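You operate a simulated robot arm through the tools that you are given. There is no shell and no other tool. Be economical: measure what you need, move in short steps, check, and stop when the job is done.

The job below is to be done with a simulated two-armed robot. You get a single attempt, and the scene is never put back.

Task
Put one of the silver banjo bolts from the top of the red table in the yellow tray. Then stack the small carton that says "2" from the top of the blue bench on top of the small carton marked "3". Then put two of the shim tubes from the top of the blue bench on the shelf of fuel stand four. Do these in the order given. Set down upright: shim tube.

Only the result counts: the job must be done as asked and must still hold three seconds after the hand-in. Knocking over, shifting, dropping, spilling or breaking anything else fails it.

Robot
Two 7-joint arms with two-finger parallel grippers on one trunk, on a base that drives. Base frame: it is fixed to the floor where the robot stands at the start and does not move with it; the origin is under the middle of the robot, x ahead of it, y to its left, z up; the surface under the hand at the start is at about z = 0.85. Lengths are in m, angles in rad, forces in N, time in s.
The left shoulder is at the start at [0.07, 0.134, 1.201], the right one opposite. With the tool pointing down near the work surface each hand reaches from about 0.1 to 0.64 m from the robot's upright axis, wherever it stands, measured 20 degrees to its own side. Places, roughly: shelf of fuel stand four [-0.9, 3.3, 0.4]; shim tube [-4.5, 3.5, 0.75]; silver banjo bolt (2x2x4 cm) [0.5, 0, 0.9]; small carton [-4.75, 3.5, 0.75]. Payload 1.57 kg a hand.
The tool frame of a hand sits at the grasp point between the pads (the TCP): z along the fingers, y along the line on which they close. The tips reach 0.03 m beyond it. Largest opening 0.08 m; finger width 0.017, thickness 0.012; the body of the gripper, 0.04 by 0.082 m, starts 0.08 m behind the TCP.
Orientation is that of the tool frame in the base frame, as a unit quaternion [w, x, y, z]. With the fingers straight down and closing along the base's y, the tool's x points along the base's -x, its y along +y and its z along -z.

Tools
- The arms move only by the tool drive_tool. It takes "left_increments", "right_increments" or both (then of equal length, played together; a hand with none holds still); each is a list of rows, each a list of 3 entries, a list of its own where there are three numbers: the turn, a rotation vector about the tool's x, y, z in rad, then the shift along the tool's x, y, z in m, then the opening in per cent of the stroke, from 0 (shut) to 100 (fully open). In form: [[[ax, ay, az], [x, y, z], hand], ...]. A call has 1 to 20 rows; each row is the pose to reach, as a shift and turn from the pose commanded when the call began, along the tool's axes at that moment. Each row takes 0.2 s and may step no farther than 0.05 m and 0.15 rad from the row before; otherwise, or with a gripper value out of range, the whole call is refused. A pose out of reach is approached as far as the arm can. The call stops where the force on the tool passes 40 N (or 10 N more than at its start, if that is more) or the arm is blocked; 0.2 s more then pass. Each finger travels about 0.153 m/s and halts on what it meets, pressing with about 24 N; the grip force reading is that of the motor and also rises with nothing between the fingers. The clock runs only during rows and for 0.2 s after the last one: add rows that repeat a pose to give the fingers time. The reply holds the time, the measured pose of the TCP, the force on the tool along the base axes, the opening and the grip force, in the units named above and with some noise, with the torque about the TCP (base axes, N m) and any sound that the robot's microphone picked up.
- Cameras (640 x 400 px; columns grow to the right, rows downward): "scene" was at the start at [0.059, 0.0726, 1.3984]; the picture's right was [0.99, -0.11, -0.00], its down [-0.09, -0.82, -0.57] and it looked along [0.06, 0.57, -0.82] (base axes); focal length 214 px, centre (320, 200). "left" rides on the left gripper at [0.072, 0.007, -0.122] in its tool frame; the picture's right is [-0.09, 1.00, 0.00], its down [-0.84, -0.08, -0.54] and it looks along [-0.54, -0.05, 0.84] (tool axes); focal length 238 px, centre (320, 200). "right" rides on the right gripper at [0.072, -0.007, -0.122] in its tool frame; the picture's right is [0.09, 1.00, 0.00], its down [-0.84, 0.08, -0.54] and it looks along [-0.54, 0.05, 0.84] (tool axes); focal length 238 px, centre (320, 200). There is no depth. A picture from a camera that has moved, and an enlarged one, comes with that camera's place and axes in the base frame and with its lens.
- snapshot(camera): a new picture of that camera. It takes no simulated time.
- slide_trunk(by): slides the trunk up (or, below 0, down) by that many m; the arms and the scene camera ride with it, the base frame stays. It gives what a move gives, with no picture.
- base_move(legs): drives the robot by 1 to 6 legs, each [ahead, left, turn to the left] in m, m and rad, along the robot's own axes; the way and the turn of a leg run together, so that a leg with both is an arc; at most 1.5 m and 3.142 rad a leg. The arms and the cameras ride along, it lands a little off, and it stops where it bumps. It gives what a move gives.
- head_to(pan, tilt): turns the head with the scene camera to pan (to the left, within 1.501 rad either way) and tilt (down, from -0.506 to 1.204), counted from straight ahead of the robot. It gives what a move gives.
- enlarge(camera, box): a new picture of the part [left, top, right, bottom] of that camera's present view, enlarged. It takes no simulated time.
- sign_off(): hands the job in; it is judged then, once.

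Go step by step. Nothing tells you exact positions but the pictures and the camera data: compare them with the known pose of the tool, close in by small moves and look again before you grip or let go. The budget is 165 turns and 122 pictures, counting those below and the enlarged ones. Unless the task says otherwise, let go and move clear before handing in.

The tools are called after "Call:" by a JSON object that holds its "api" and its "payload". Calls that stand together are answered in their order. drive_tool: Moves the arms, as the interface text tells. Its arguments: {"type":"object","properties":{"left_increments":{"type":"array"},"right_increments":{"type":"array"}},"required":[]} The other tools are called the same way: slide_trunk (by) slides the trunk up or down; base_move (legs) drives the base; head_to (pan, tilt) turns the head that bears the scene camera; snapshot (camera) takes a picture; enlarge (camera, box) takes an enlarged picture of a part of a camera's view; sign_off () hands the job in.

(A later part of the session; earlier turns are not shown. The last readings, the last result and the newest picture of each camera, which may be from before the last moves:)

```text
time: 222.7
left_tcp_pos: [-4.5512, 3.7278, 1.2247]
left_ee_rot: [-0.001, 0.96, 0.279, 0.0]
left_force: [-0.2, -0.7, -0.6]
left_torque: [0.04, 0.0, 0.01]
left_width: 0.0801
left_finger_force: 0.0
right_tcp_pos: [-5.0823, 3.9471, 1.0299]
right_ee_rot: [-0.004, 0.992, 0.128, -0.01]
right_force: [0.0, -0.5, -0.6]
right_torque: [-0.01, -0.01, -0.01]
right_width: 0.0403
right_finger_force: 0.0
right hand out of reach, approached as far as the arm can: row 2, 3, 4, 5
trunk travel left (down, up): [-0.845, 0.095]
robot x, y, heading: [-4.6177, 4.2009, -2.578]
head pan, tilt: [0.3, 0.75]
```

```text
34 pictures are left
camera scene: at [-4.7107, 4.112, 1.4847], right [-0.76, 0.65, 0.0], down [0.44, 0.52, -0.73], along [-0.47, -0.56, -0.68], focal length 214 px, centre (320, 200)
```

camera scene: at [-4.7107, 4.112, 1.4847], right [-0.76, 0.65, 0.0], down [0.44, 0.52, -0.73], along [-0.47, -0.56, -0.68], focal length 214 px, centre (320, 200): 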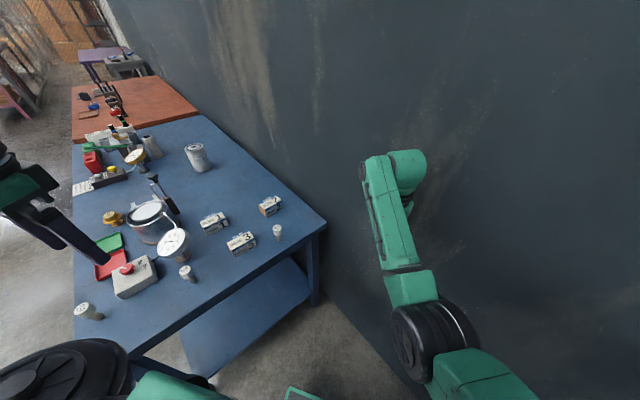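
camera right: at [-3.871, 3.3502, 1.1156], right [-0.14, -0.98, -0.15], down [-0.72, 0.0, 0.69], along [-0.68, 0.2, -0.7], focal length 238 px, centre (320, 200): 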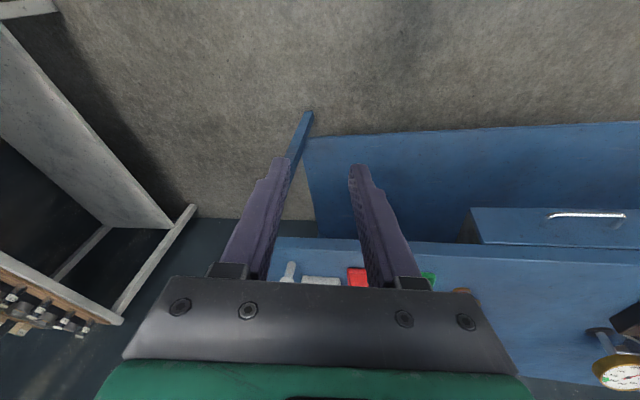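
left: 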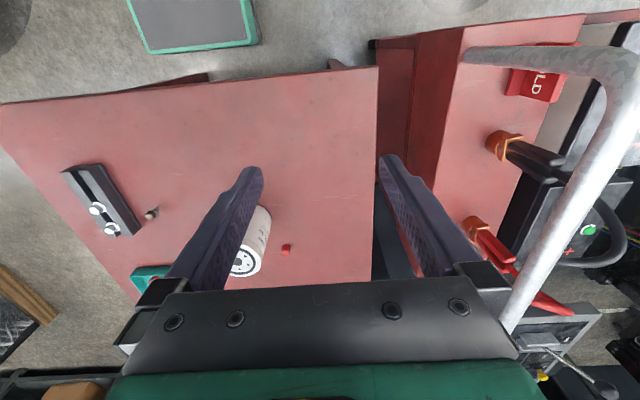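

The right hand is upright again. Now I'll pull it back toward the robot.

Call:
{"api": "drive_tool", "payload": {"right_increments": [[[0, 0, -0.06], [0.038, -0.012, 0], 50], [[0, 0, -0.12], [0.076, -0.024, 0], 50], [[0, 0, -0.18], [0.114, -0.036, 0], 50], [[0, 0, -0.24], [0.152, -0.048, 0], 50], [[0, 0, -0.3], [0.19, -0.06, 0], 50]]}}

```text
time: 223.5
left_tcp_pos: [-4.5506, 3.7315, 1.2261]
left_ee_rot: [0.0, 0.96, 0.279, 0.0]
left_force: [-0.1, 0.2, -0.1]
left_torque: [-0.05, 0.02, 0.0]
left_width: 0.0804
left_finger_force: 0.0
right_tcp_pos: [-5.0738, 4.0221, 0.9704]
right_ee_rot: [-0.059, 0.981, 0.173, -0.058]
right_force: [0.3, -0.2, 0.0]
right_torque: [0.02, -0.03, 0.02]
right_width: 0.04
right_finger_force: 0.1
right hand out of reach, approached as far as the arm can: row 1, 2, 3
trunk travel left (down, up): [-0.845, 0.095]
robot x, y, heading: [-4.6161, 4.2047, -2.573]
head pan, tilt: [0.3, 0.75]
stopped in row 3 (right hand): the arm was blocked; the commanded pose is now the measured one
```

Pulling back is blocked (elbow against the body, likely), so I'll make the right arm the working arm: extended forward it behaves. I'll raise the trunk a little and turn to face the bench end.

Call:
{"api": "slide_trunk", "payload": {"by": 0.09}}

Call:
{"api": "base_move", "payload": {"legs": [[0, 0, 0.828], [0.17, -0.1, 0]]}}

Call:
{"api": "head_to", "payload": {"pan": -0.2, "tilt": 0.9}}

Call:
{"api": "snapshot", "payload": {"camera": "scene"}}

```text
time: 224.7
left_tcp_pos: [-4.5529, 3.7287, 1.3159]
left_ee_rot: [-0.001, 0.96, 0.279, 0.0]
left_force: [0.4, 0.2, 0.2]
left_torque: [0.01, -0.03, -0.01]
left_width: 0.0799
left_finger_force: 0.0
right_tcp_pos: [-5.0751, 4.0202, 1.0587]
right_ee_rot: [-0.058, 0.981, 0.173, -0.057]
right_force: [-0.4, -0.1, 0.0]
right_torque: [-0.01, 0.03, 0.0]
right_width: 0.0397
right_finger_force: 0.0
trunk travel left (down, up): [-0.935, 0.005]
robot x, y, heading: [-4.6179, 4.2007, -2.581]
head pan, tilt: [0.3, 0.75]
```

```text
time: 228.4
left_tcp_pos: [-4.351, 3.7822, 1.3169]
left_ee_rot: [0.002, 0.767, 0.641, -0.001]
left_force: [-0.3, 0.5, 0.3]
left_torque: [-0.03, 0.02, 0.01]
left_width: 0.08
left_finger_force: 0.1
right_tcp_pos: [-4.9191, 3.5939, 1.0618]
right_ee_rot: [-0.029, 0.829, 0.553, -0.078]
right_force: [0.0, 0.2, 0.0]
right_torque: [-0.03, 0.01, 0.01]
right_width: 0.04
right_finger_force: 0.1
trunk travel left (down, up): [-0.935, 0.005]
robot x, y, heading: [-4.7428, 4.0545, -1.75]
head pan, tilt: [0.3, 0.75]
```

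```text
time: 229.4
left_tcp_pos: [-4.3539, 3.7773, 1.3154]
left_ee_rot: [-0.001, 0.768, 0.641, 0.001]
left_force: [0.2, 0.0, -0.2]
left_torque: [-0.01, 0.0, 0.03]
left_width: 0.0801
left_finger_force: 0.0
right_tcp_pos: [-4.9221, 3.5911, 1.0603]
right_ee_rot: [-0.032, 0.829, 0.553, -0.075]
right_force: [0.1, -0.6, -0.2]
right_torque: [0.01, 0.01, 0.02]
right_width: 0.04
right_finger_force: 0.1
trunk travel left (down, up): [-0.935, 0.005]
robot x, y, heading: [-4.7441, 4.0496, -1.753]
head pan, tilt: [-0.201, 0.901]
```

```text
33 pictures are left
camera scene: at [-4.7813, 3.9321, 1.5627], right [-0.93, 0.37, 0.0], down [0.29, 0.73, -0.62], along [-0.23, -0.58, -0.78], focal length 214 px, centre (320, 200)
```

scene: 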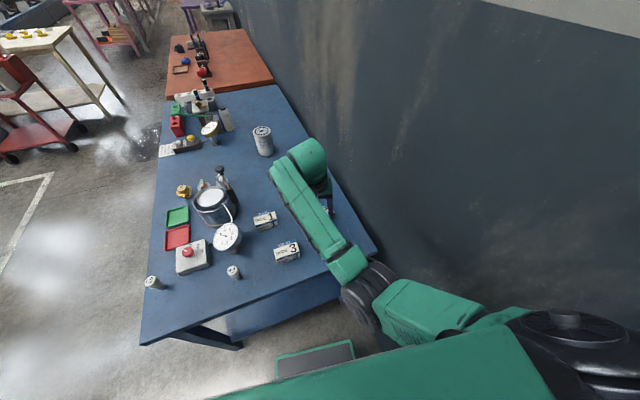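

I'll straighten the right hand and bring it over carton 2, then look with its camera.

Call:
{"api": "drive_tool", "payload": {"right_increments": [[[-0.068, 0.046, 0], [-0.04, 0.001, 0.004], 60], [[-0.135, 0.0915, 0], [-0.08, 0.002, 0.008], 80], [[-0.135, 0.0915, 0], [-0.12, 0.003, 0.011], 100]]}}

Call:
{"api": "snapshot", "payload": {"camera": "right"}}

```text
time: 230.2
left_tcp_pos: [-4.3525, 3.779, 1.3161]
left_ee_rot: [-0.002, 0.767, 0.641, 0.0]
left_force: [-0.8, 0.2, 0.5]
left_torque: [-0.02, 0.01, -0.01]
left_width: 0.0803
left_finger_force: 0.0
right_tcp_pos: [-4.9534, 3.4828, 1.0608]
right_ee_rot: [0.005, 0.823, 0.568, -0.001]
right_force: [1.4, -0.2, 0.2]
right_torque: [-0.01, 0.02, 0.0]
right_width: 0.0803
right_finger_force: 0.0
right hand out of reach, approached as far as the arm can: row 3
trunk travel left (down, up): [-0.935, 0.005]
robot x, y, heading: [-4.7454, 4.0522, -1.749]
head pan, tilt: [-0.201, 0.901]
```

```text
32 pictures are left
camera right: at [-4.9345, 3.5523, 1.1812], right [0.96, -0.27, 0.01], down [-0.23, -0.8, 0.55], along [-0.14, -0.53, -0.84], focal length 238 px, centre (320, 200)
```

right: 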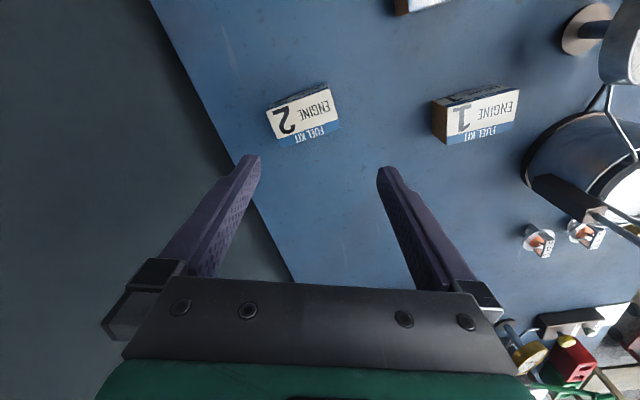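

Carton 2's top is at about (−4.973, 3.481, 0.85), long side along x. I'll close up slightly, lower the trunk, and rotate the hand so it closes across the short side.

Call:
{"api": "base_move", "payload": {"legs": [[0.05, -0.04, 0]]}}

Call:
{"api": "slide_trunk", "payload": {"by": -0.1}}

Call:
{"api": "drive_tool", "payload": {"right_increments": [[[0, 0, 0.14], [0.015, 0.003, 0], 100], [[0, 0, 0.28], [0.03, 0.006, 0], 100], [[0, 0, 0.42], [0.047, 0.011, 0], 100], [[0, 0, 0.56], [0.047, 0.011, 0], 100], [[0, 0, 0.7], [0.047, 0.011, 0], 100], [[0, 0, 0.84], [0.047, 0.011, 0], 100], [[0, 0, 0.98], [0.047, 0.011, 0], 100], [[0, 0, 1.1], [0.047, 0.011, 0], 100]]}}

Call:
{"api": "snapshot", "payload": {"camera": "right"}}

```text
time: 231.2
left_tcp_pos: [-4.3924, 3.7448, 1.3159]
left_ee_rot: [0.0, 0.767, 0.642, -0.004]
left_force: [0.8, 0.6, 0.1]
left_torque: [-0.03, 0.03, 0.02]
left_width: 0.08
left_finger_force: 0.0
right_tcp_pos: [-4.9949, 3.4461, 1.0654]
right_ee_rot: [0.004, 0.822, 0.569, -0.005]
right_force: [1.0, 0.6, 0.8]
right_torque: [-0.05, 0.05, -0.02]
right_width: 0.0799
right_finger_force: 0.0
trunk travel left (down, up): [-0.935, 0.005]
robot x, y, heading: [-4.7952, 4.0116, -1.748]
head pan, tilt: [-0.201, 0.901]
```

```text
time: 232.5
left_tcp_pos: [-4.3998, 3.7388, 1.2167]
left_ee_rot: [0.0, 0.767, 0.642, 0.0]
left_force: [-0.1, 0.7, -0.6]
left_torque: [0.02, 0.04, 0.02]
left_width: 0.0799
left_finger_force: 0.1
right_tcp_pos: [-5.0002, 3.4404, 0.9601]
right_ee_rot: [0.005, 0.823, 0.569, -0.001]
right_force: [-0.2, 0.5, 0.8]
right_torque: [0.02, 0.0, 0.01]
right_width: 0.0799
right_finger_force: 0.0
trunk travel left (down, up): [-0.835, 0.105]
robot x, y, heading: [-4.7961, 4.0092, -1.75]
head pan, tilt: [-0.201, 0.901]
```

```text
time: 234.3
left_tcp_pos: [-4.3995, 3.7368, 1.2154]
left_ee_rot: [0.0, 0.767, 0.642, 0.0]
left_force: [0.6, 0.1, -0.9]
left_torque: [0.01, 0.02, 0.0]
left_width: 0.0802
left_finger_force: 0.1
right_tcp_pos: [-4.9737, 3.481, 0.9605]
right_ee_rot: [0.005, 0.999, 0.053, 0.002]
right_force: [-0.1, -0.2, 0.0]
right_torque: [0.03, 0.05, -0.02]
right_width: 0.08
right_finger_force: 0.0
trunk travel left (down, up): [-0.835, 0.105]
robot x, y, heading: [-4.7923, 4.0116, -1.746]
head pan, tilt: [-0.201, 0.901]
```

```text
31 pictures are left
camera right: at [-4.9033, 3.496, 1.0818], right [0.2, -0.98, 0.01], down [-0.83, -0.16, 0.54], along [-0.53, -0.11, -0.84], focal length 238 px, centre (320, 200)
```

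right: 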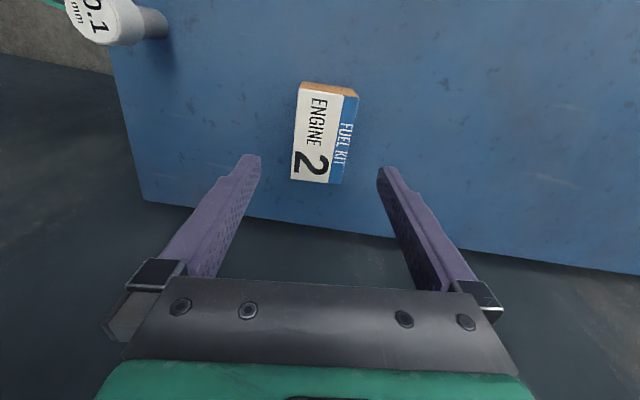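

Carton 2 is almost exactly under the hand. I'll descend around it and grip.

Call:
{"api": "drive_tool", "payload": {"right_increments": [[[0, 0, 0], [-0.0025, 0.0048, 0.03], 100], [[0, 0, 0], [-0.0025, 0.0048, 0.06], 100], [[0, 0, 0], [-0.0025, 0.0048, 0.085], 100], [[0, 0, 0], [-0.0025, 0.0048, 0.098], 100], [[0, 0, 0], [-0.0025, 0.0048, 0.098], 100]]}}

Call:
{"api": "snapshot", "payload": {"camera": "right"}}

```text
time: 235.5
left_tcp_pos: [-4.4, 3.7373, 1.2168]
left_ee_rot: [0.0, 0.766, 0.642, 0.0]
left_force: [0.8, -0.4, 0.3]
left_torque: [-0.01, -0.01, 0.01]
left_width: 0.08
left_finger_force: 0.0
right_tcp_pos: [-4.9768, 3.4742, 0.8613]
right_ee_rot: [0.004, 0.999, 0.054, 0.002]
right_force: [0.4, -0.2, 0.7]
right_torque: [0.01, -0.01, -0.01]
right_width: 0.0801
right_finger_force: 0.0
trunk travel left (down, up): [-0.835, 0.105]
robot x, y, heading: [-4.7916, 4.0073, -1.749]
head pan, tilt: [-0.201, 0.901]
```

```text
30 pictures are left
camera right: at [-4.9058, 3.4901, 0.9834], right [0.2, -0.98, 0.01], down [-0.83, -0.16, 0.54], along [-0.53, -0.11, -0.84], focal length 238 px, centre (320, 200)
```

right: 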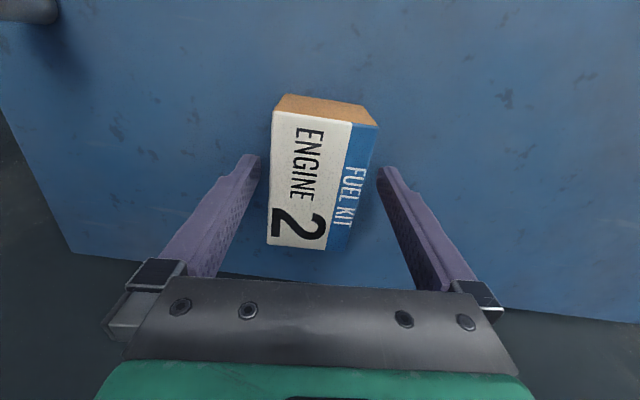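

The fingers straddle the carton. I'll lower 6 mm, align 0.08 rad, then close.

Call:
{"api": "drive_tool", "payload": {"right_increments": [[[0, 0, 0.08], [0, 0, 0.003], 100], [[0, 0, 0.08], [0, 0, 0.006], 100], [[0, 0, 0.08], [0, 0, 0.006], 80], [[0, 0, 0.08], [0, 0, 0.006], 50], [[0, 0, 0.08], [0, 0, 0.006], 0], [[0, 0, 0.08], [0, 0, 0.006], 0]]}}

Call:
{"api": "snapshot", "payload": {"camera": "right"}}

```text
time: 236.9
left_tcp_pos: [-4.4009, 3.7371, 1.217]
left_ee_rot: [0.0, 0.767, 0.642, 0.0]
left_force: [-0.1, 0.4, -0.4]
left_torque: [-0.05, 0.01, 0.0]
left_width: 0.08
left_finger_force: 0.0
right_tcp_pos: [-4.9747, 3.4746, 0.8567]
right_ee_rot: [0.004, 1.0, 0.015, 0.003]
right_force: [0.1, -1.1, -0.2]
right_torque: [0.04, 0.01, 0.01]
right_width: 0.0521
right_finger_force: 24.3
trunk travel left (down, up): [-0.835, 0.105]
robot x, y, heading: [-4.7929, 4.0117, -1.748]
head pan, tilt: [-0.201, 0.901]
```

```text
29 pictures are left
camera right: at [-4.9045, 3.4844, 0.9778], right [0.12, -0.99, 0.01], down [-0.84, -0.1, 0.54], along [-0.53, -0.07, -0.84], focal length 238 px, centre (320, 200)
```

right: 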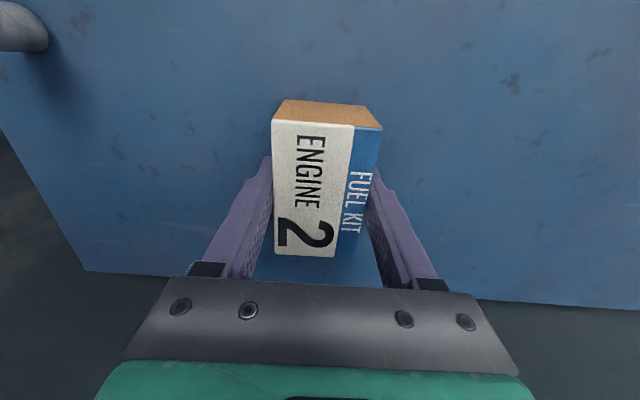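

Carton 2 is gripped (52 mm). I'll lift it and get a clear view of carton 3.

Call:
{"api": "drive_tool", "payload": {"right_increments": [[[0, 0, 0], [0, 0, -0.02], 0], [[0, 0, 0], [0, 0, -0.05], 0], [[0, 0, 0], [0, 0, -0.09], 0], [[0, 0, 0], [0, 0, -0.12], 0]]}}

Call:
{"api": "head_to", "payload": {"pan": -0.1, "tilt": 1.0}}

Call:
{"api": "enlarge", "payload": {"camera": "scene", "box": [220, 130, 420, 280]}}

```text
time: 237.9
left_tcp_pos: [-4.4009, 3.7369, 1.2169]
left_ee_rot: [-0.001, 0.767, 0.642, 0.001]
left_force: [0.8, -0.5, -0.4]
left_torque: [-0.04, -0.01, -0.03]
left_width: 0.0798
left_finger_force: 0.1
right_tcp_pos: [-4.9794, 3.4751, 0.9772]
right_ee_rot: [0.003, 1.0, 0.013, 0.0]
right_force: [1.7, 0.2, -1.7]
right_torque: [-0.01, 0.01, -0.03]
right_width: 0.0517
right_finger_force: 24.2
trunk travel left (down, up): [-0.835, 0.105]
robot x, y, heading: [-4.7942, 4.0113, -1.751]
head pan, tilt: [-0.201, 0.901]
```

```text
time: 238.6
left_tcp_pos: [-4.4006, 3.7368, 1.2174]
left_ee_rot: [-0.001, 0.767, 0.642, 0.0]
left_force: [-0.7, 0.0, 0.7]
left_torque: [0.01, 0.01, -0.01]
left_width: 0.0802
left_finger_force: 0.0
right_tcp_pos: [-4.9791, 3.4754, 0.9775]
right_ee_rot: [0.004, 1.0, 0.012, 0.001]
right_force: [-0.2, -0.2, -0.9]
right_torque: [0.0, 0.02, -0.01]
right_width: 0.0518
right_finger_force: 23.7
trunk travel left (down, up): [-0.835, 0.105]
robot x, y, heading: [-4.7939, 4.0096, -1.746]
head pan, tilt: [-0.099, 1.0]
```

```text
2.67 times, centred on (320, 205) of scene
camera zoom: at [-4.8196, 3.894, 1.4556], right [-0.96, 0.27, 0.0], down [0.23, 0.81, -0.54], along [-0.15, -0.52, -0.84], focal length 572 px, centre (320, 187)
```

zoom: 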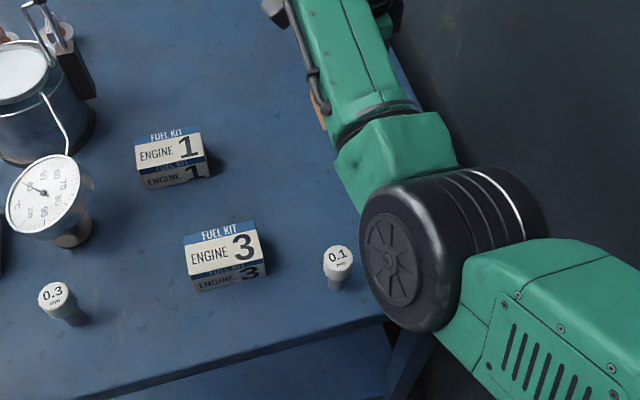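

Carton 3's top centre is at about (−4.797, 3.567), its long side also along x. Since pulling the arm in was a problem, I'll shift the base instead to bring carton 2 over carton 3.

Call:
{"api": "base_move", "payload": {"legs": [[-0.122, 0.163, 0]]}}

Call:
{"api": "enlarge", "payload": {"camera": "scene", "box": [240, 130, 440, 280]}}

Call:
{"api": "snapshot", "payload": {"camera": "right"}}

```text
time: 240.2
left_tcp_pos: [-4.2206, 3.8278, 1.2176]
left_ee_rot: [0.001, 0.766, 0.643, 0.001]
left_force: [-0.6, 0.2, 0.1]
left_torque: [-0.03, 0.0, 0.01]
left_width: 0.0801
left_finger_force: 0.1
right_tcp_pos: [-4.7985, 3.5671, 0.9768]
right_ee_rot: [0.002, 1.0, 0.013, 0.001]
right_force: [-0.1, 0.5, -1.5]
right_torque: [0.04, 0.0, 0.0]
right_width: 0.0517
right_finger_force: 23.9
trunk travel left (down, up): [-0.835, 0.105]
robot x, y, heading: [-4.6139, 4.1029, -1.75]
head pan, tilt: [-0.099, 1.0]
```

```text
2.67 times, centred on (340, 205) of scene
camera zoom: at [-4.6408, 3.9837, 1.4553], right [-0.96, 0.27, 0.0], down [0.23, 0.81, -0.54], along [-0.15, -0.52, -0.84], focal length 572 px, centre (267, 187)
```

zoom: 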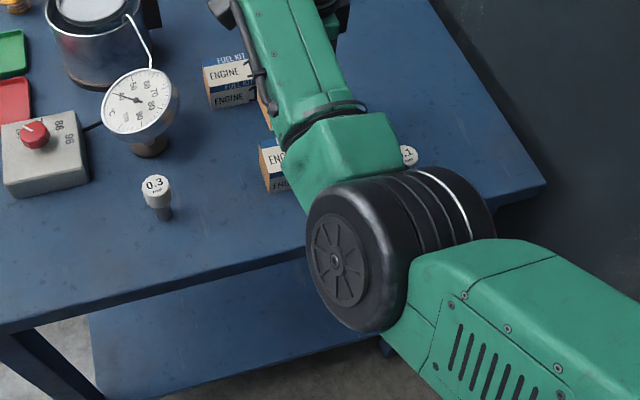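

```text
26 pictures are left
camera right: at [-4.7274, 3.5752, 1.0974], right [0.12, -0.99, 0.01], down [-0.84, -0.1, 0.54], along [-0.54, -0.07, -0.84], focal length 238 px, centre (320, 200)
```

right: 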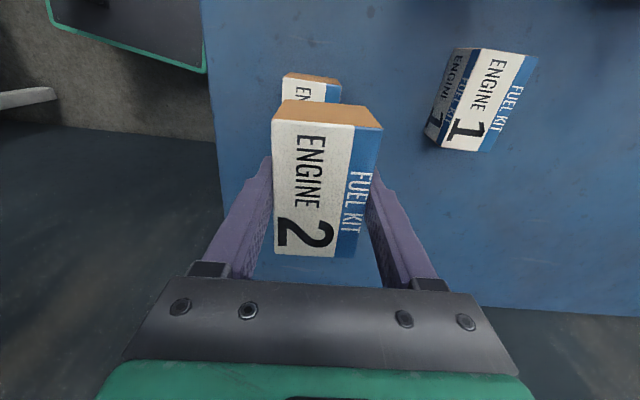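

Carton 2 sits just behind the target by about 1 cm in x and 7 mm in y. I'll correct and lower toward carton 3, watching for contact.

Call:
{"api": "drive_tool", "payload": {"right_increments": [[[0, 0, 0], [0.011, -0.007, 0.015], 0], [[0, 0, 0], [0.011, -0.007, 0.035], 0], [[0, 0, 0], [0.011, -0.007, 0.05], 0], [[0, 0, 0], [0.011, -0.007, 0.058], 0]]}}

Call:
{"api": "snapshot", "payload": {"camera": "right"}}

```text
time: 241.2
left_tcp_pos: [-4.2189, 3.8285, 1.2166]
left_ee_rot: [0.0, 0.767, 0.642, 0.0]
left_force: [-0.3, -0.1, 0.5]
left_torque: [-0.01, 0.01, -0.03]
left_width: 0.0801
left_finger_force: 0.1
right_tcp_pos: [-4.7942, 3.5711, 0.9222]
right_ee_rot: [0.006, 1.0, 0.009, -0.002]
right_force: [0.4, 0.2, -1.9]
right_torque: [0.0, 0.04, 0.04]
right_width: 0.0518
right_finger_force: 24.2
trunk travel left (down, up): [-0.835, 0.105]
robot x, y, heading: [-4.6114, 4.1027, -1.748]
head pan, tilt: [-0.099, 1.0]
```

```text
25 pictures are left
camera right: at [-4.7212, 3.5804, 1.0421], right [0.11, -0.99, 0.01], down [-0.83, -0.08, 0.55], along [-0.54, -0.07, -0.84], focal length 238 px, centre (320, 200)
```

right: 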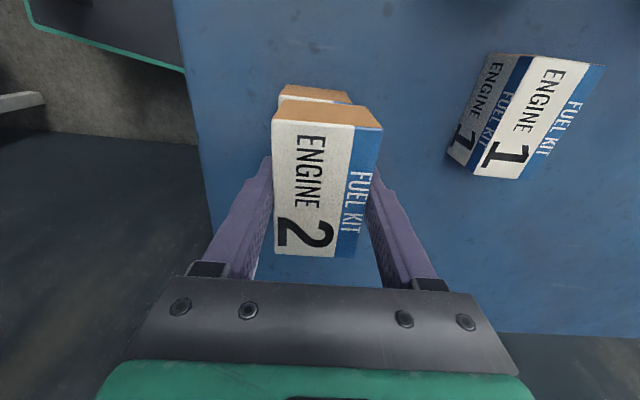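

Now x is aligned, and carton 2 should go about 5 mm more in +y. Then I lower until contact.

Call:
{"api": "drive_tool", "payload": {"right_increments": [[[0, 0, 0], [0, -0.0055, 0.003], 0], [[0, 0, 0], [0, -0.0055, 0.007], 0], [[0, 0, 0], [0, -0.0055, 0.01], 0], [[0, 0, 0], [0, -0.0055, 0.012], 0], [[0, 0, 0], [0, -0.0055, 0.012], 0]]}}

```text
time: 242.4
left_tcp_pos: [-4.2187, 3.8284, 1.2158]
left_ee_rot: [0.0, 0.767, 0.642, 0.0]
left_force: [-0.6, -0.3, 0.5]
left_torque: [0.0, 0.0, -0.02]
left_width: 0.0797
left_finger_force: 0.0
right_tcp_pos: [-4.8016, 3.5771, 0.9087]
right_ee_rot: [0.005, 1.0, 0.003, -0.009]
right_force: [-0.4, 0.0, -1.2]
right_torque: [0.01, 0.03, -0.01]
right_width: 0.0517
right_finger_force: 24.0
trunk travel left (down, up): [-0.835, 0.105]
robot x, y, heading: [-4.6121, 4.1022, -1.75]
head pan, tilt: [-0.099, 1.0]
```

Call:
{"api": "drive_tool", "payload": {"right_increments": [[[0, 0, 0], [0.004, 0, 0.002], 0], [[0, 0, 0], [0.007, 0, 0.004], 0], [[0, 0, 0], [0.007, 0, 0.006], 0], [[0, 0, 0], [0.007, 0, 0.006], 0]]}}

Call:
{"api": "snapshot", "payload": {"camera": "right"}}

```text
time: 243.4
left_tcp_pos: [-4.2178, 3.8296, 1.2166]
left_ee_rot: [0.0, 0.766, 0.643, -0.001]
left_force: [0.4, 0.3, 0.2]
left_torque: [0.01, 0.0, 0.0]
left_width: 0.08
left_finger_force: 0.1
right_tcp_pos: [-4.7977, 3.5778, 0.9067]
right_ee_rot: [0.009, 1.0, 0.001, -0.011]
right_force: [-1.7, -1.9, 17.1]
right_torque: [0.37, -0.64, -0.04]
right_width: 0.0519
right_finger_force: 23.8
trunk travel left (down, up): [-0.835, 0.105]
robot x, y, heading: [-4.611, 4.1033, -1.747]
head pan, tilt: [-0.099, 1.0]
```

```text
24 pictures are left
camera right: at [-4.7232, 3.5865, 1.0253], right [0.1, -1.0, 0.02], down [-0.82, -0.07, 0.56], along [-0.56, -0.07, -0.83], focal length 238 px, centre (320, 200)
```

right: 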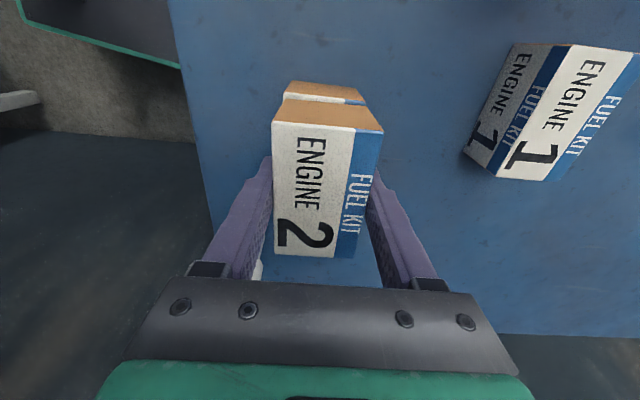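

Contact is confirmed with carton 2 resting on carton 3, well aligned. I'll release and lift straight up.

Call:
{"api": "drive_tool", "payload": {"right_increments": [[[0, 0, 0], [0, 0, -0.001], 0], [[0, 0, 0], [0, 0, -0.0015], 70], [[0, 0, 0], [0, 0, -0.0015], 100], [[0, 0, 0], [0, 0, -0.0015], 100], [[0, 0, 0], [0, 0, -0.03], 100], [[0, 0, 0], [0, 0, -0.07], 100], [[0, 0, 0], [0, 0, -0.11], 100]]}}

Call:
{"api": "snapshot", "payload": {"camera": "right"}}

```text
time: 245.0
left_tcp_pos: [-4.219, 3.8282, 1.2167]
left_ee_rot: [0.001, 0.767, 0.642, -0.001]
left_force: [0.4, 0.4, -0.2]
left_torque: [0.01, 0.01, 0.02]
left_width: 0.08
left_finger_force: 0.1
right_tcp_pos: [-4.7908, 3.5814, 1.0083]
right_ee_rot: [0.0, 1.0, 0.006, -0.008]
right_force: [-0.5, 0.3, -0.2]
right_torque: [-0.01, 0.02, -0.06]
right_width: 0.08
right_finger_force: 0.0
trunk travel left (down, up): [-0.835, 0.105]
robot x, y, heading: [-4.614, 4.1013, -1.751]
head pan, tilt: [-0.099, 1.0]
```

```text
23 pictures are left
camera right: at [-4.7156, 3.5902, 1.1278], right [0.1, -0.99, 0.0], down [-0.83, -0.09, 0.55], along [-0.55, -0.06, -0.83], focal length 238 px, centre (320, 200)
```

right: 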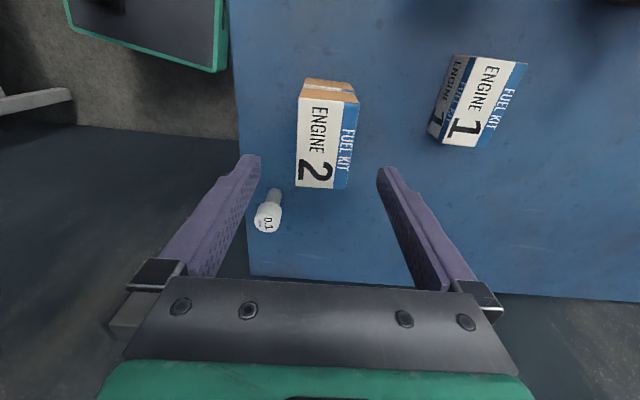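

The stack stands well. Next the shim tubes: the "0.1" tube is near (−4.918, 3.64). I'll move the right hand above it.

Call:
{"api": "drive_tool", "payload": {"right_increments": [[[0, 0, 0], [-0.04, -0.02, 0], 85], [[0, 0, 0], [-0.083, -0.04, 0], 75], [[0, 0, 0], [-0.126, -0.0605, 0.0], 75], [[0, 0, 0], [-0.126, -0.0605, 0.03], 75]]}}

Call:
{"api": "snapshot", "payload": {"camera": "right"}}

```text
time: 246.0
left_tcp_pos: [-4.2185, 3.828, 1.2169]
left_ee_rot: [0.0, 0.767, 0.642, 0.0]
left_force: [0.5, -0.1, 0.2]
left_torque: [0.0, 0.01, 0.0]
left_width: 0.0802
left_finger_force: 0.0
right_tcp_pos: [-4.9223, 3.6363, 0.9885]
right_ee_rot: [0.011, 1.0, 0.001, -0.007]
right_force: [-0.2, -0.5, 0.1]
right_torque: [0.02, 0.01, -0.02]
right_width: 0.06
right_finger_force: 0.0
trunk travel left (down, up): [-0.835, 0.105]
robot x, y, heading: [-4.6092, 4.1009, -1.75]
head pan, tilt: [-0.099, 1.0]
```

```text
22 pictures are left
camera right: at [-4.8478, 3.6466, 1.1084], right [0.09, -1.0, 0.02], down [-0.83, -0.07, 0.56], along [-0.55, -0.07, -0.83], focal length 238 px, centre (320, 200)
```

right: 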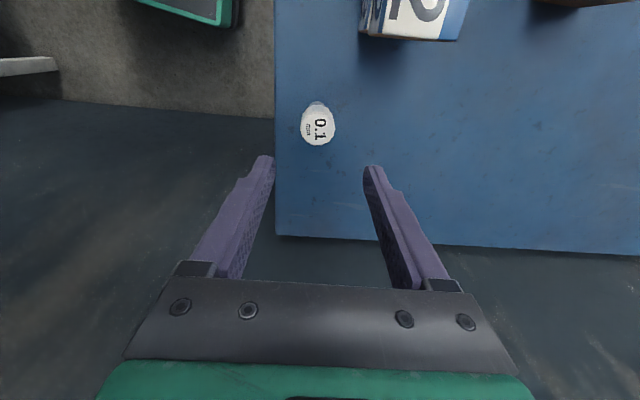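

I'll correct 8 mm in x and descend around the tube.

Call:
{"api": "drive_tool", "payload": {"right_increments": [[[0, 0, 0], [0.008, -0.001, 0.035], 75], [[0, 0, 0], [0.008, -0.001, 0.07], 75], [[0, 0, 0], [0.008, -0.001, 0.1], 75], [[0, 0, 0], [0.008, -0.001, 0.1], 75]]}}

Call:
{"api": "snapshot", "payload": {"camera": "right"}}

```text
time: 247.0
left_tcp_pos: [-4.2176, 3.8289, 1.2157]
left_ee_rot: [0.0, 0.767, 0.642, 0.001]
left_force: [0.2, 0.0, -0.1]
left_torque: [-0.01, -0.01, -0.01]
left_width: 0.0802
left_finger_force: 0.1
right_tcp_pos: [-4.9172, 3.635, 0.8889]
right_ee_rot: [0.011, 1.0, 0.002, -0.011]
right_force: [-0.2, -0.5, 0.7]
right_torque: [0.03, -0.04, 0.01]
right_width: 0.0599
right_finger_force: 0.1
trunk travel left (down, up): [-0.835, 0.105]
robot x, y, heading: [-4.6096, 4.1022, -1.751]
head pan, tilt: [-0.099, 1.0]
```

```text
21 pictures are left
camera right: at [-4.8423, 3.6444, 1.0089], right [0.1, -0.99, 0.02], down [-0.83, -0.07, 0.56], along [-0.56, -0.07, -0.83], focal length 238 px, centre (320, 200)
```

right: 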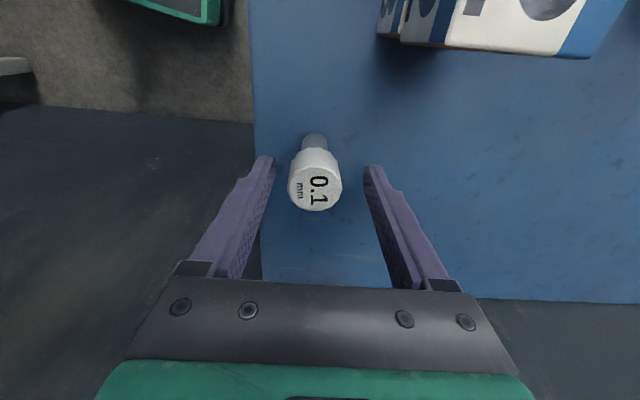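

Aligned. I'll lower 3 cm more and grip.

Call:
{"api": "drive_tool", "payload": {"right_increments": [[[0, 0, 0], [0, -0.002, 0.015], 75], [[0, 0, 0], [0, -0.002, 0.03], 75], [[0, 0, 0], [0, -0.002, 0.03], 40], [[0, 0, 0], [0, -0.002, 0.03], 0], [[0, 0, 0], [0, -0.002, 0.03], 0]]}}

Call:
{"api": "drive_tool", "payload": {"right_increments": [[[0, 0, 0], [0, 0, -0.02], 0], [[0, 0, 0], [0, 0, -0.06], 0], [[0, 0, 0], [0, 0, -0.1], 0], [[0, 0, 0], [0, 0, -0.14], 0]]}}

Call:
{"api": "snapshot", "payload": {"camera": "right"}}

```text
time: 248.2
left_tcp_pos: [-4.2176, 3.8278, 1.2167]
left_ee_rot: [0.0, 0.767, 0.641, -0.001]
left_force: [0.2, 0.1, 0.3]
left_torque: [-0.05, 0.03, -0.03]
left_width: 0.0797
left_finger_force: 0.0
right_tcp_pos: [-4.9094, 3.6371, 0.8564]
right_ee_rot: [0.01, 1.0, 0.008, -0.009]
right_force: [0.8, -2.7, 7.0]
right_torque: [-0.01, 0.01, 0.01]
right_width: 0.0306
right_finger_force: 24.0
trunk travel left (down, up): [-0.835, 0.105]
robot x, y, heading: [-4.6105, 4.1007, -1.75]
head pan, tilt: [-0.099, 1.0]
```

```text
time: 249.2
left_tcp_pos: [-4.2169, 3.8281, 1.2166]
left_ee_rot: [0.0, 0.766, 0.642, 0.0]
left_force: [0.0, 0.2, 0.0]
left_torque: [-0.02, 0.0, 0.0]
left_width: 0.0801
left_finger_force: 0.2
right_tcp_pos: [-4.9179, 3.6446, 0.9916]
right_ee_rot: [0.001, 1.0, 0.0, -0.015]
right_force: [0.5, 0.1, -1.5]
right_torque: [-0.03, 0.01, -0.03]
right_width: 0.0302
right_finger_force: 24.0
trunk travel left (down, up): [-0.835, 0.105]
robot x, y, heading: [-4.6097, 4.1017, -1.745]
head pan, tilt: [-0.099, 1.0]
```

```text
20 pictures are left
camera right: at [-4.8414, 3.6524, 1.1107], right [0.09, -1.0, 0.0], down [-0.82, -0.08, 0.57], along [-0.56, -0.05, -0.82], focal length 238 px, centre (320, 200)
```

right: 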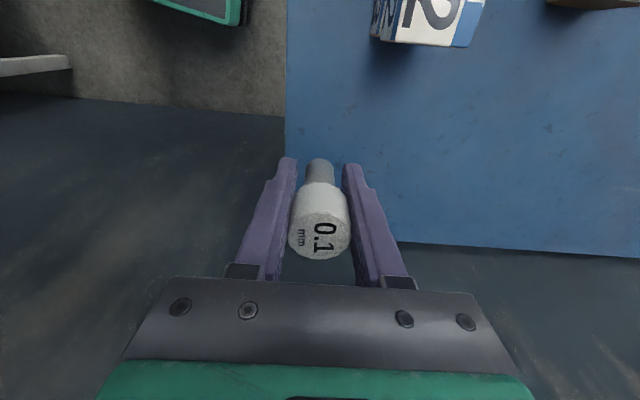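

Tube 0.1 is held. Now the left hand goes to the "0.3" tube at about (−4.616, 3.594).

Call:
{"api": "drive_tool", "payload": {"left_increments": [[[0, 0, 0], [-0.0273, -0.032, 0.01], 80], [[0, 0, 0], [-0.0547, -0.064, 0.02], 75], [[0, 0, 0], [-0.082, -0.096, 0.035], 75], [[0, 0, 0], [-0.109, -0.128, 0.05], 75], [[0, 0, 0], [-0.137, -0.16, 0.065], 75], [[0, 0, 0], [-0.164, -0.192, 0.08], 75], [[0, 0, 0], [-0.191, -0.224, 0.095], 75], [[0, 0, 0], [-0.219, -0.256, 0.115], 75], [[0, 0, 0], [-0.246, -0.288, 0.135], 75], [[0, 0, 0], [-0.273, -0.32, 0.155], 75], [[0, 0, 0], [-0.3007, -0.352, 0.175], 75], [[0, 0, 0], [-0.3007, -0.352, 0.2], 75]]}}

Call:
{"api": "snapshot", "payload": {"camera": "left"}}

```text
time: 251.8
left_tcp_pos: [-4.5848, 3.6178, 1.0304]
left_ee_rot: [0.0, 0.766, 0.643, -0.002]
left_force: [-0.1, -0.4, 0.0]
left_torque: [0.01, 0.02, -0.01]
left_width: 0.06
left_finger_force: 0.1
left hand out of reach, approached as far as the arm can: row 11, 12
right_tcp_pos: [-4.9163, 3.6452, 0.9933]
right_ee_rot: [0.004, 1.0, 0.0, -0.013]
right_force: [-0.6, 0.4, 0.5]
right_torque: [0.0, -0.04, 0.05]
right_width: 0.0303
right_finger_force: 23.3
trunk travel left (down, up): [-0.835, 0.105]
robot x, y, heading: [-4.6073, 4.1037, -1.75]
head pan, tilt: [-0.099, 1.0]
```

```text
19 pictures are left
camera left: at [-4.5664, 3.6868, 1.1512], right [0.96, -0.27, 0.0], down [-0.22, -0.81, 0.54], along [-0.15, -0.52, -0.84], focal length 238 px, centre (320, 200)
```

left: 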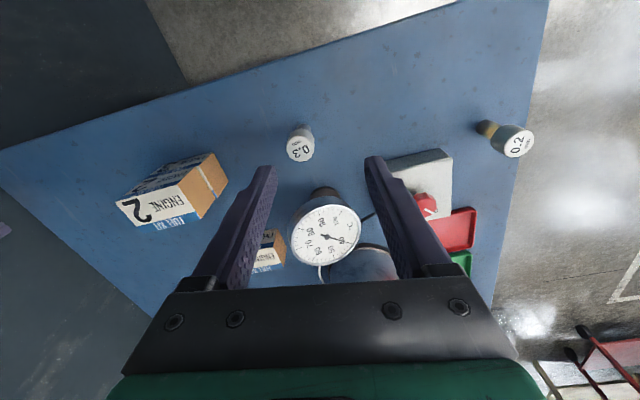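

Tube 0.3 is at (−4.617, 3.597) with enough room beside the gauge. I'll shift the base about 3 cm so the left hand reaches comfortably.

Call:
{"api": "base_move", "payload": {"legs": [[0.024, -0.028, 0]]}}

Call:
{"api": "drive_tool", "payload": {"left_increments": [[[0, 0, 0], [0, 0, 0.02], 75], [[0, 0, 0], [0, 0, 0.04], 75], [[0, 0, 0], [0, 0, 0.06], 75]]}}

Call:
{"api": "snapshot", "payload": {"camera": "left"}}

```text
time: 252.7
left_tcp_pos: [-4.6111, 3.6003, 1.0307]
left_ee_rot: [0.0, 0.767, 0.642, -0.003]
left_force: [0.6, -0.2, -0.3]
left_torque: [-0.02, 0.04, 0.04]
left_width: 0.0599
left_finger_force: 0.1
right_tcp_pos: [-4.9428, 3.6272, 0.996]
right_ee_rot: [0.004, 1.0, 0.0, -0.016]
right_force: [0.2, 0.9, -0.2]
right_torque: [-0.02, 0.05, -0.01]
right_width: 0.0302
right_finger_force: 24.4
trunk travel left (down, up): [-0.835, 0.105]
robot x, y, heading: [-4.6408, 4.0811, -1.748]
head pan, tilt: [-0.099, 1.0]
```

```text
time: 253.4
left_tcp_pos: [-4.6002, 3.6081, 0.9803]
left_ee_rot: [0.0, 0.767, 0.642, -0.003]
left_force: [0.2, 0.2, -0.5]
left_torque: [0.0, -0.02, -0.04]
left_width: 0.0598
left_finger_force: 0.0
left hand out of reach, approached as far as the arm can: row 1, 2, 3
right_tcp_pos: [-4.9498, 3.625, 0.9934]
right_ee_rot: [0.003, 1.0, -0.002, -0.015]
right_force: [-0.8, -0.6, -0.6]
right_torque: [0.02, -0.03, 0.0]
right_width: 0.03
right_finger_force: 24.7
trunk travel left (down, up): [-0.835, 0.105]
robot x, y, heading: [-4.6446, 4.0813, -1.743]
head pan, tilt: [-0.099, 1.0]
```

```text
18 pictures are left
camera left: at [-4.5807, 3.6787, 1.1012], right [0.96, -0.26, 0.0], down [-0.22, -0.81, 0.54], along [-0.15, -0.52, -0.84], focal length 238 px, centre (320, 200)
```

left: 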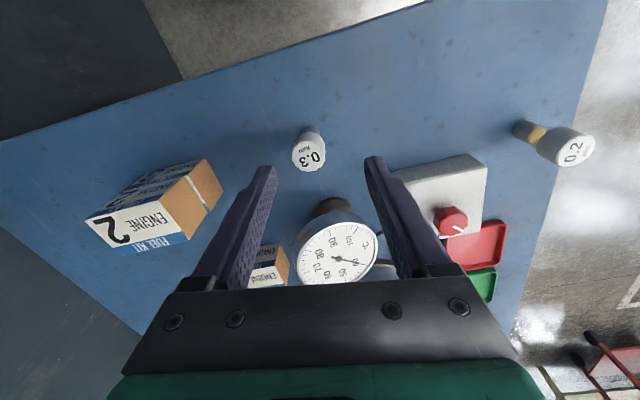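

The left hand is nearly over the tube but at its reach limit, so I'll lower the trunk instead of the arm. First I raise the right hand 4 cm and nudge the base.

Call:
{"api": "drive_tool", "payload": {"right_increments": [[[0, 0, 0], [0, 0, -0.02], 0], [[0, 0, 0], [0, 0, -0.04], 0]]}}

Call:
{"api": "base_move", "payload": {"legs": [[0.006, -0.014, 0]]}}

Call:
{"api": "slide_trunk", "payload": {"by": -0.08}}

Call:
{"api": "snapshot", "payload": {"camera": "left"}}

```text
time: 254.1
left_tcp_pos: [-4.5998, 3.6101, 0.9794]
left_ee_rot: [-0.001, 0.767, 0.642, -0.002]
left_force: [1.2, 0.3, 0.3]
left_torque: [0.02, -0.01, 0.0]
left_width: 0.06
left_finger_force: 0.1
right_tcp_pos: [-4.9563, 3.6176, 1.0247]
right_ee_rot: [0.002, 1.0, -0.002, -0.016]
right_force: [-0.6, 0.7, -1.2]
right_torque: [0.0, -0.02, 0.01]
right_width: 0.0305
right_finger_force: 24.0
right hand out of reach, approached as far as the arm can: row 2
trunk travel left (down, up): [-0.835, 0.105]
robot x, y, heading: [-4.64, 4.0815, -1.747]
head pan, tilt: [-0.099, 1.0]
```

```text
time: 254.8
left_tcp_pos: [-4.6097, 3.6071, 0.9815]
left_ee_rot: [-0.002, 0.766, 0.643, -0.004]
left_force: [1.0, 0.5, 1.4]
left_torque: [0.01, 0.08, 0.01]
left_width: 0.06
left_finger_force: 0.1
right_tcp_pos: [-4.9669, 3.6166, 1.0281]
right_ee_rot: [0.003, 1.0, -0.003, -0.017]
right_force: [0.0, 0.4, -0.1]
right_torque: [0.0, 0.05, 0.01]
right_width: 0.0304
right_finger_force: 24.2
trunk travel left (down, up): [-0.835, 0.105]
robot x, y, heading: [-4.6601, 4.0779, -1.745]
head pan, tilt: [-0.099, 1.0]
```

```text
time: 256.0
left_tcp_pos: [-4.6127, 3.6056, 0.9014]
left_ee_rot: [-0.001, 0.766, 0.643, -0.002]
left_force: [-0.1, -0.7, -0.1]
left_torque: [-0.02, 0.02, -0.01]
left_width: 0.0601
left_finger_force: 0.0
right_tcp_pos: [-4.9704, 3.6149, 0.9479]
right_ee_rot: [0.003, 1.0, -0.003, -0.016]
right_force: [-0.8, -0.7, -0.6]
right_torque: [-0.04, 0.03, -0.02]
right_width: 0.0302
right_finger_force: 23.9
trunk travel left (down, up): [-0.755, 0.185]
robot x, y, heading: [-4.658, 4.0798, -1.752]
head pan, tilt: [-0.099, 1.0]
```

```text
17 pictures are left
camera left: at [-4.5942, 3.6759, 1.0216], right [0.96, -0.26, 0.0], down [-0.22, -0.81, 0.54], along [-0.15, -0.52, -0.84], focal length 238 px, centre (320, 200)
```

left: 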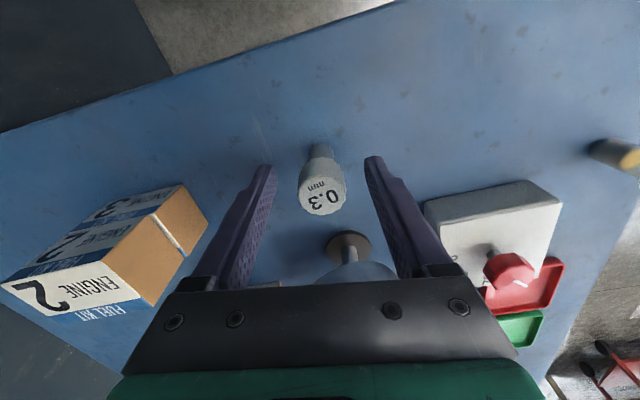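

Aligned with the cap. Lower the trunk 4.3 cm and grip.

Call:
{"api": "slide_trunk", "payload": {"by": -0.043}}

Call:
{"api": "drive_tool", "payload": {"left_increments": [[[0, 0, 0], [0, 0, 0], 40], [[0, 0, 0], [0, 0, 0], 0], [[0, 0, 0], [0, 0, 0], 0], [[0, 0, 0], [0, 0, 0], 0]]}}

Call:
{"api": "slide_trunk", "payload": {"by": 0.25}}

Call:
{"api": "snapshot", "payload": {"camera": "left"}}

```text
time: 256.9
left_tcp_pos: [-4.6133, 3.6062, 0.8578]
left_ee_rot: [-0.001, 0.766, 0.643, -0.002]
left_force: [-0.7, -0.1, 0.3]
left_torque: [0.03, -0.01, 0.0]
left_width: 0.06
left_finger_force: 0.1
right_tcp_pos: [-4.9718, 3.6149, 0.9052]
right_ee_rot: [0.004, 1.0, -0.004, -0.016]
right_force: [1.3, 1.0, 0.2]
right_torque: [0.0, -0.04, -0.04]
right_width: 0.0304
right_finger_force: 23.5
trunk travel left (down, up): [-0.712, 0.228]
robot x, y, heading: [-4.6583, 4.0802, -1.747]
head pan, tilt: [-0.099, 1.0]
```

```text
time: 257.9
left_tcp_pos: [-4.6136, 3.6061, 0.8567]
left_ee_rot: [-0.001, 0.766, 0.643, -0.001]
left_force: [1.2, -0.7, 0.1]
left_torque: [-0.01, -0.05, -0.02]
left_width: 0.0303
left_finger_force: 23.5
right_tcp_pos: [-4.9716, 3.6153, 0.9038]
right_ee_rot: [0.004, 1.0, -0.003, -0.017]
right_force: [0.1, -0.2, -0.8]
right_torque: [0.02, 0.01, 0.0]
right_width: 0.0303
right_finger_force: 24.1
trunk travel left (down, up): [-0.712, 0.228]
robot x, y, heading: [-4.6565, 4.079, -1.745]
head pan, tilt: [-0.099, 1.0]
```

```text
time: 260.2
left_tcp_pos: [-4.6138, 3.6067, 1.0856]
left_ee_rot: [0.0, 0.766, 0.643, -0.001]
left_force: [-0.5, 1.3, -0.7]
left_torque: [0.0, 0.0, 0.0]
left_width: 0.0302
left_finger_force: 24.2
right_tcp_pos: [-4.9705, 3.6138, 1.1329]
right_ee_rot: [0.004, 1.0, -0.003, -0.017]
right_force: [0.0, -0.3, -0.1]
right_torque: [-0.02, -0.02, 0.01]
right_width: 0.0301
right_finger_force: 23.4
right hand out of reach, approached as far as the arm can: row 1
trunk travel left (down, up): [-0.94, 0.0]
robot x, y, heading: [-4.6584, 4.079, -1.744]
head pan, tilt: [-0.099, 1.0]
```

```text
16 pictures are left
camera left: at [-4.5945, 3.6755, 1.2065], right [0.96, -0.26, 0.0], down [-0.22, -0.81, 0.54], along [-0.15, -0.52, -0.84], focal length 238 px, centre (320, 200)
```

left: 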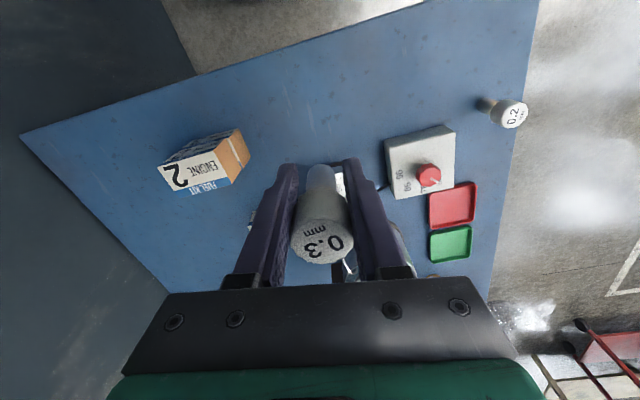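

Both tubes are held upright. I'll back away, face −y, and drive east along the aisle y ≈ 4.2 towards the stand, stopping short to look.

Call:
{"api": "base_move", "payload": {"legs": [[-0.13, 0, 0.0], [0, 0, 0.175], [0, 1.45, 0], [0, 1.1, 0]]}}

Call:
{"api": "head_to", "payload": {"pan": 0.8, "tilt": 0.55}}

Call:
{"api": "snapshot", "payload": {"camera": "scene"}}

```text
time: 274.3
left_tcp_pos: [-1.9405, 3.7944, 1.0866]
left_ee_rot: [0.0, 0.699, 0.716, -0.001]
left_force: [0.1, -0.1, -0.3]
left_torque: [0.02, 0.01, -0.01]
left_width: 0.0301
left_finger_force: 24.4
right_tcp_pos: [-2.2915, 3.7336, 1.1324]
right_ee_rot: [0.006, 0.995, 0.096, -0.016]
right_force: [0.1, 0.0, -1.7]
right_torque: [0.0, -0.04, 0.0]
right_width: 0.03
right_finger_force: 23.9
trunk travel left (down, up): [-0.94, 0.0]
robot x, y, heading: [-2.0763, 4.2485, -1.546]
head pan, tilt: [-0.099, 1.0]
```

```text
time: 275.5
left_tcp_pos: [-1.9408, 3.7953, 1.0857]
left_ee_rot: [0.0, 0.698, 0.716, -0.001]
left_force: [0.0, -0.2, 0.6]
left_torque: [-0.04, -0.01, 0.01]
left_width: 0.0301
left_finger_force: 23.9
right_tcp_pos: [-2.2933, 3.7325, 1.1331]
right_ee_rot: [0.005, 0.995, 0.096, -0.017]
right_force: [-0.5, -0.5, -0.1]
right_torque: [-0.01, 0.0, -0.01]
right_width: 0.03
right_finger_force: 23.8
trunk travel left (down, up): [-0.94, 0.0]
robot x, y, heading: [-2.077, 4.2465, -1.546]
head pan, tilt: [0.799, 0.55]
```

```text
15 pictures are left
camera scene: at [-2.0083, 4.1397, 1.5971], right [-0.68, -0.73, 0.0], down [-0.38, 0.36, -0.85], along [0.62, -0.58, -0.52], focal length 214 px, centre (320, 200)
```

scene: 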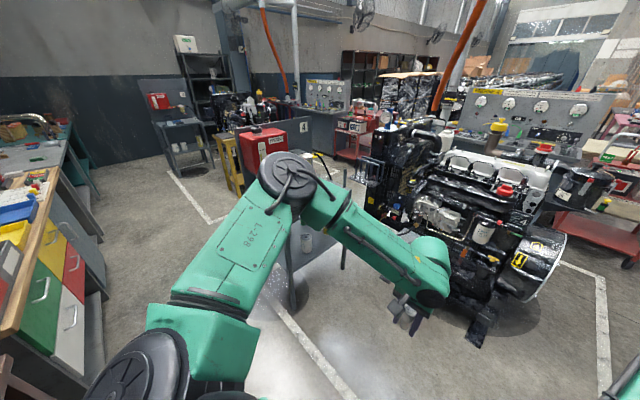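

Fuel stand four, with its "4" plate, is just ahead-left, and its +y side is open. I'll back off slightly, strafe closer and look into its shelf.

Call:
{"api": "base_move", "payload": {"legs": [[-0.06, 0, -0.025], [0, 0.85, 0]]}}

Call:
{"api": "slide_trunk", "payload": {"by": -0.4}}

Call:
{"api": "head_to", "payload": {"pan": 0.55, "tilt": 0.6}}

Call:
{"api": "snapshot", "payload": {"camera": "scene"}}

```text
time: 280.6
left_tcp_pos: [-1.106, 3.8499, 1.0859]
left_ee_rot: [0.0, 0.708, 0.706, -0.001]
left_force: [-0.2, 0.7, 0.1]
left_torque: [0.0, -0.01, -0.02]
left_width: 0.0306
left_finger_force: 23.9
right_tcp_pos: [-1.4609, 3.7963, 1.1319]
right_ee_rot: [0.005, 0.996, 0.083, -0.015]
right_force: [-0.2, 0.1, 0.1]
right_torque: [-0.02, -0.01, -0.02]
right_width: 0.0301
right_finger_force: 24.2
trunk travel left (down, up): [-0.94, 0.0]
robot x, y, heading: [-1.2287, 4.3088, -1.577]
head pan, tilt: [0.799, 0.55]
```

```text
time: 284.4
left_tcp_pos: [-1.1072, 3.85, 0.6867]
left_ee_rot: [0.0, 0.708, 0.707, -0.002]
left_force: [0.9, -0.4, -1.9]
left_torque: [0.0, -0.01, 0.01]
left_width: 0.0302
left_finger_force: 23.8
right_tcp_pos: [-1.4596, 3.7959, 0.7331]
right_ee_rot: [0.005, 0.996, 0.083, -0.016]
right_force: [-0.7, 0.4, 0.1]
right_torque: [-0.04, 0.02, -0.02]
right_width: 0.0301
right_finger_force: 23.7
trunk travel left (down, up): [-0.54, 0.4]
robot x, y, heading: [-1.2289, 4.309, -1.574]
head pan, tilt: [0.799, 0.55]
```

```text
time: 285.2
left_tcp_pos: [-1.1066, 3.8492, 0.6859]
left_ee_rot: [-0.001, 0.707, 0.707, -0.001]
left_force: [-0.7, -0.9, -0.1]
left_torque: [-0.03, 0.01, 0.04]
left_width: 0.0302
left_finger_force: 24.1
right_tcp_pos: [-1.4597, 3.7966, 0.7327]
right_ee_rot: [0.004, 0.996, 0.083, -0.016]
right_force: [-0.5, 0.8, -0.2]
right_torque: [0.03, 0.01, 0.0]
right_width: 0.0305
right_finger_force: 24.2
trunk travel left (down, up): [-0.54, 0.4]
robot x, y, heading: [-1.2286, 4.3118, -1.575]
head pan, tilt: [0.55, 0.6]
```

```text
14 pictures are left
camera scene: at [-1.1832, 4.1832, 1.1926], right [-0.85, -0.52, 0.0], down [-0.29, 0.48, -0.82], along [0.43, -0.7, -0.57], focal length 214 px, centre (320, 200)
```

scene: 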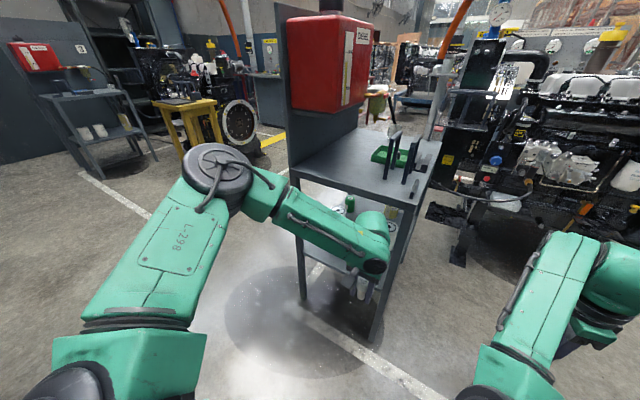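

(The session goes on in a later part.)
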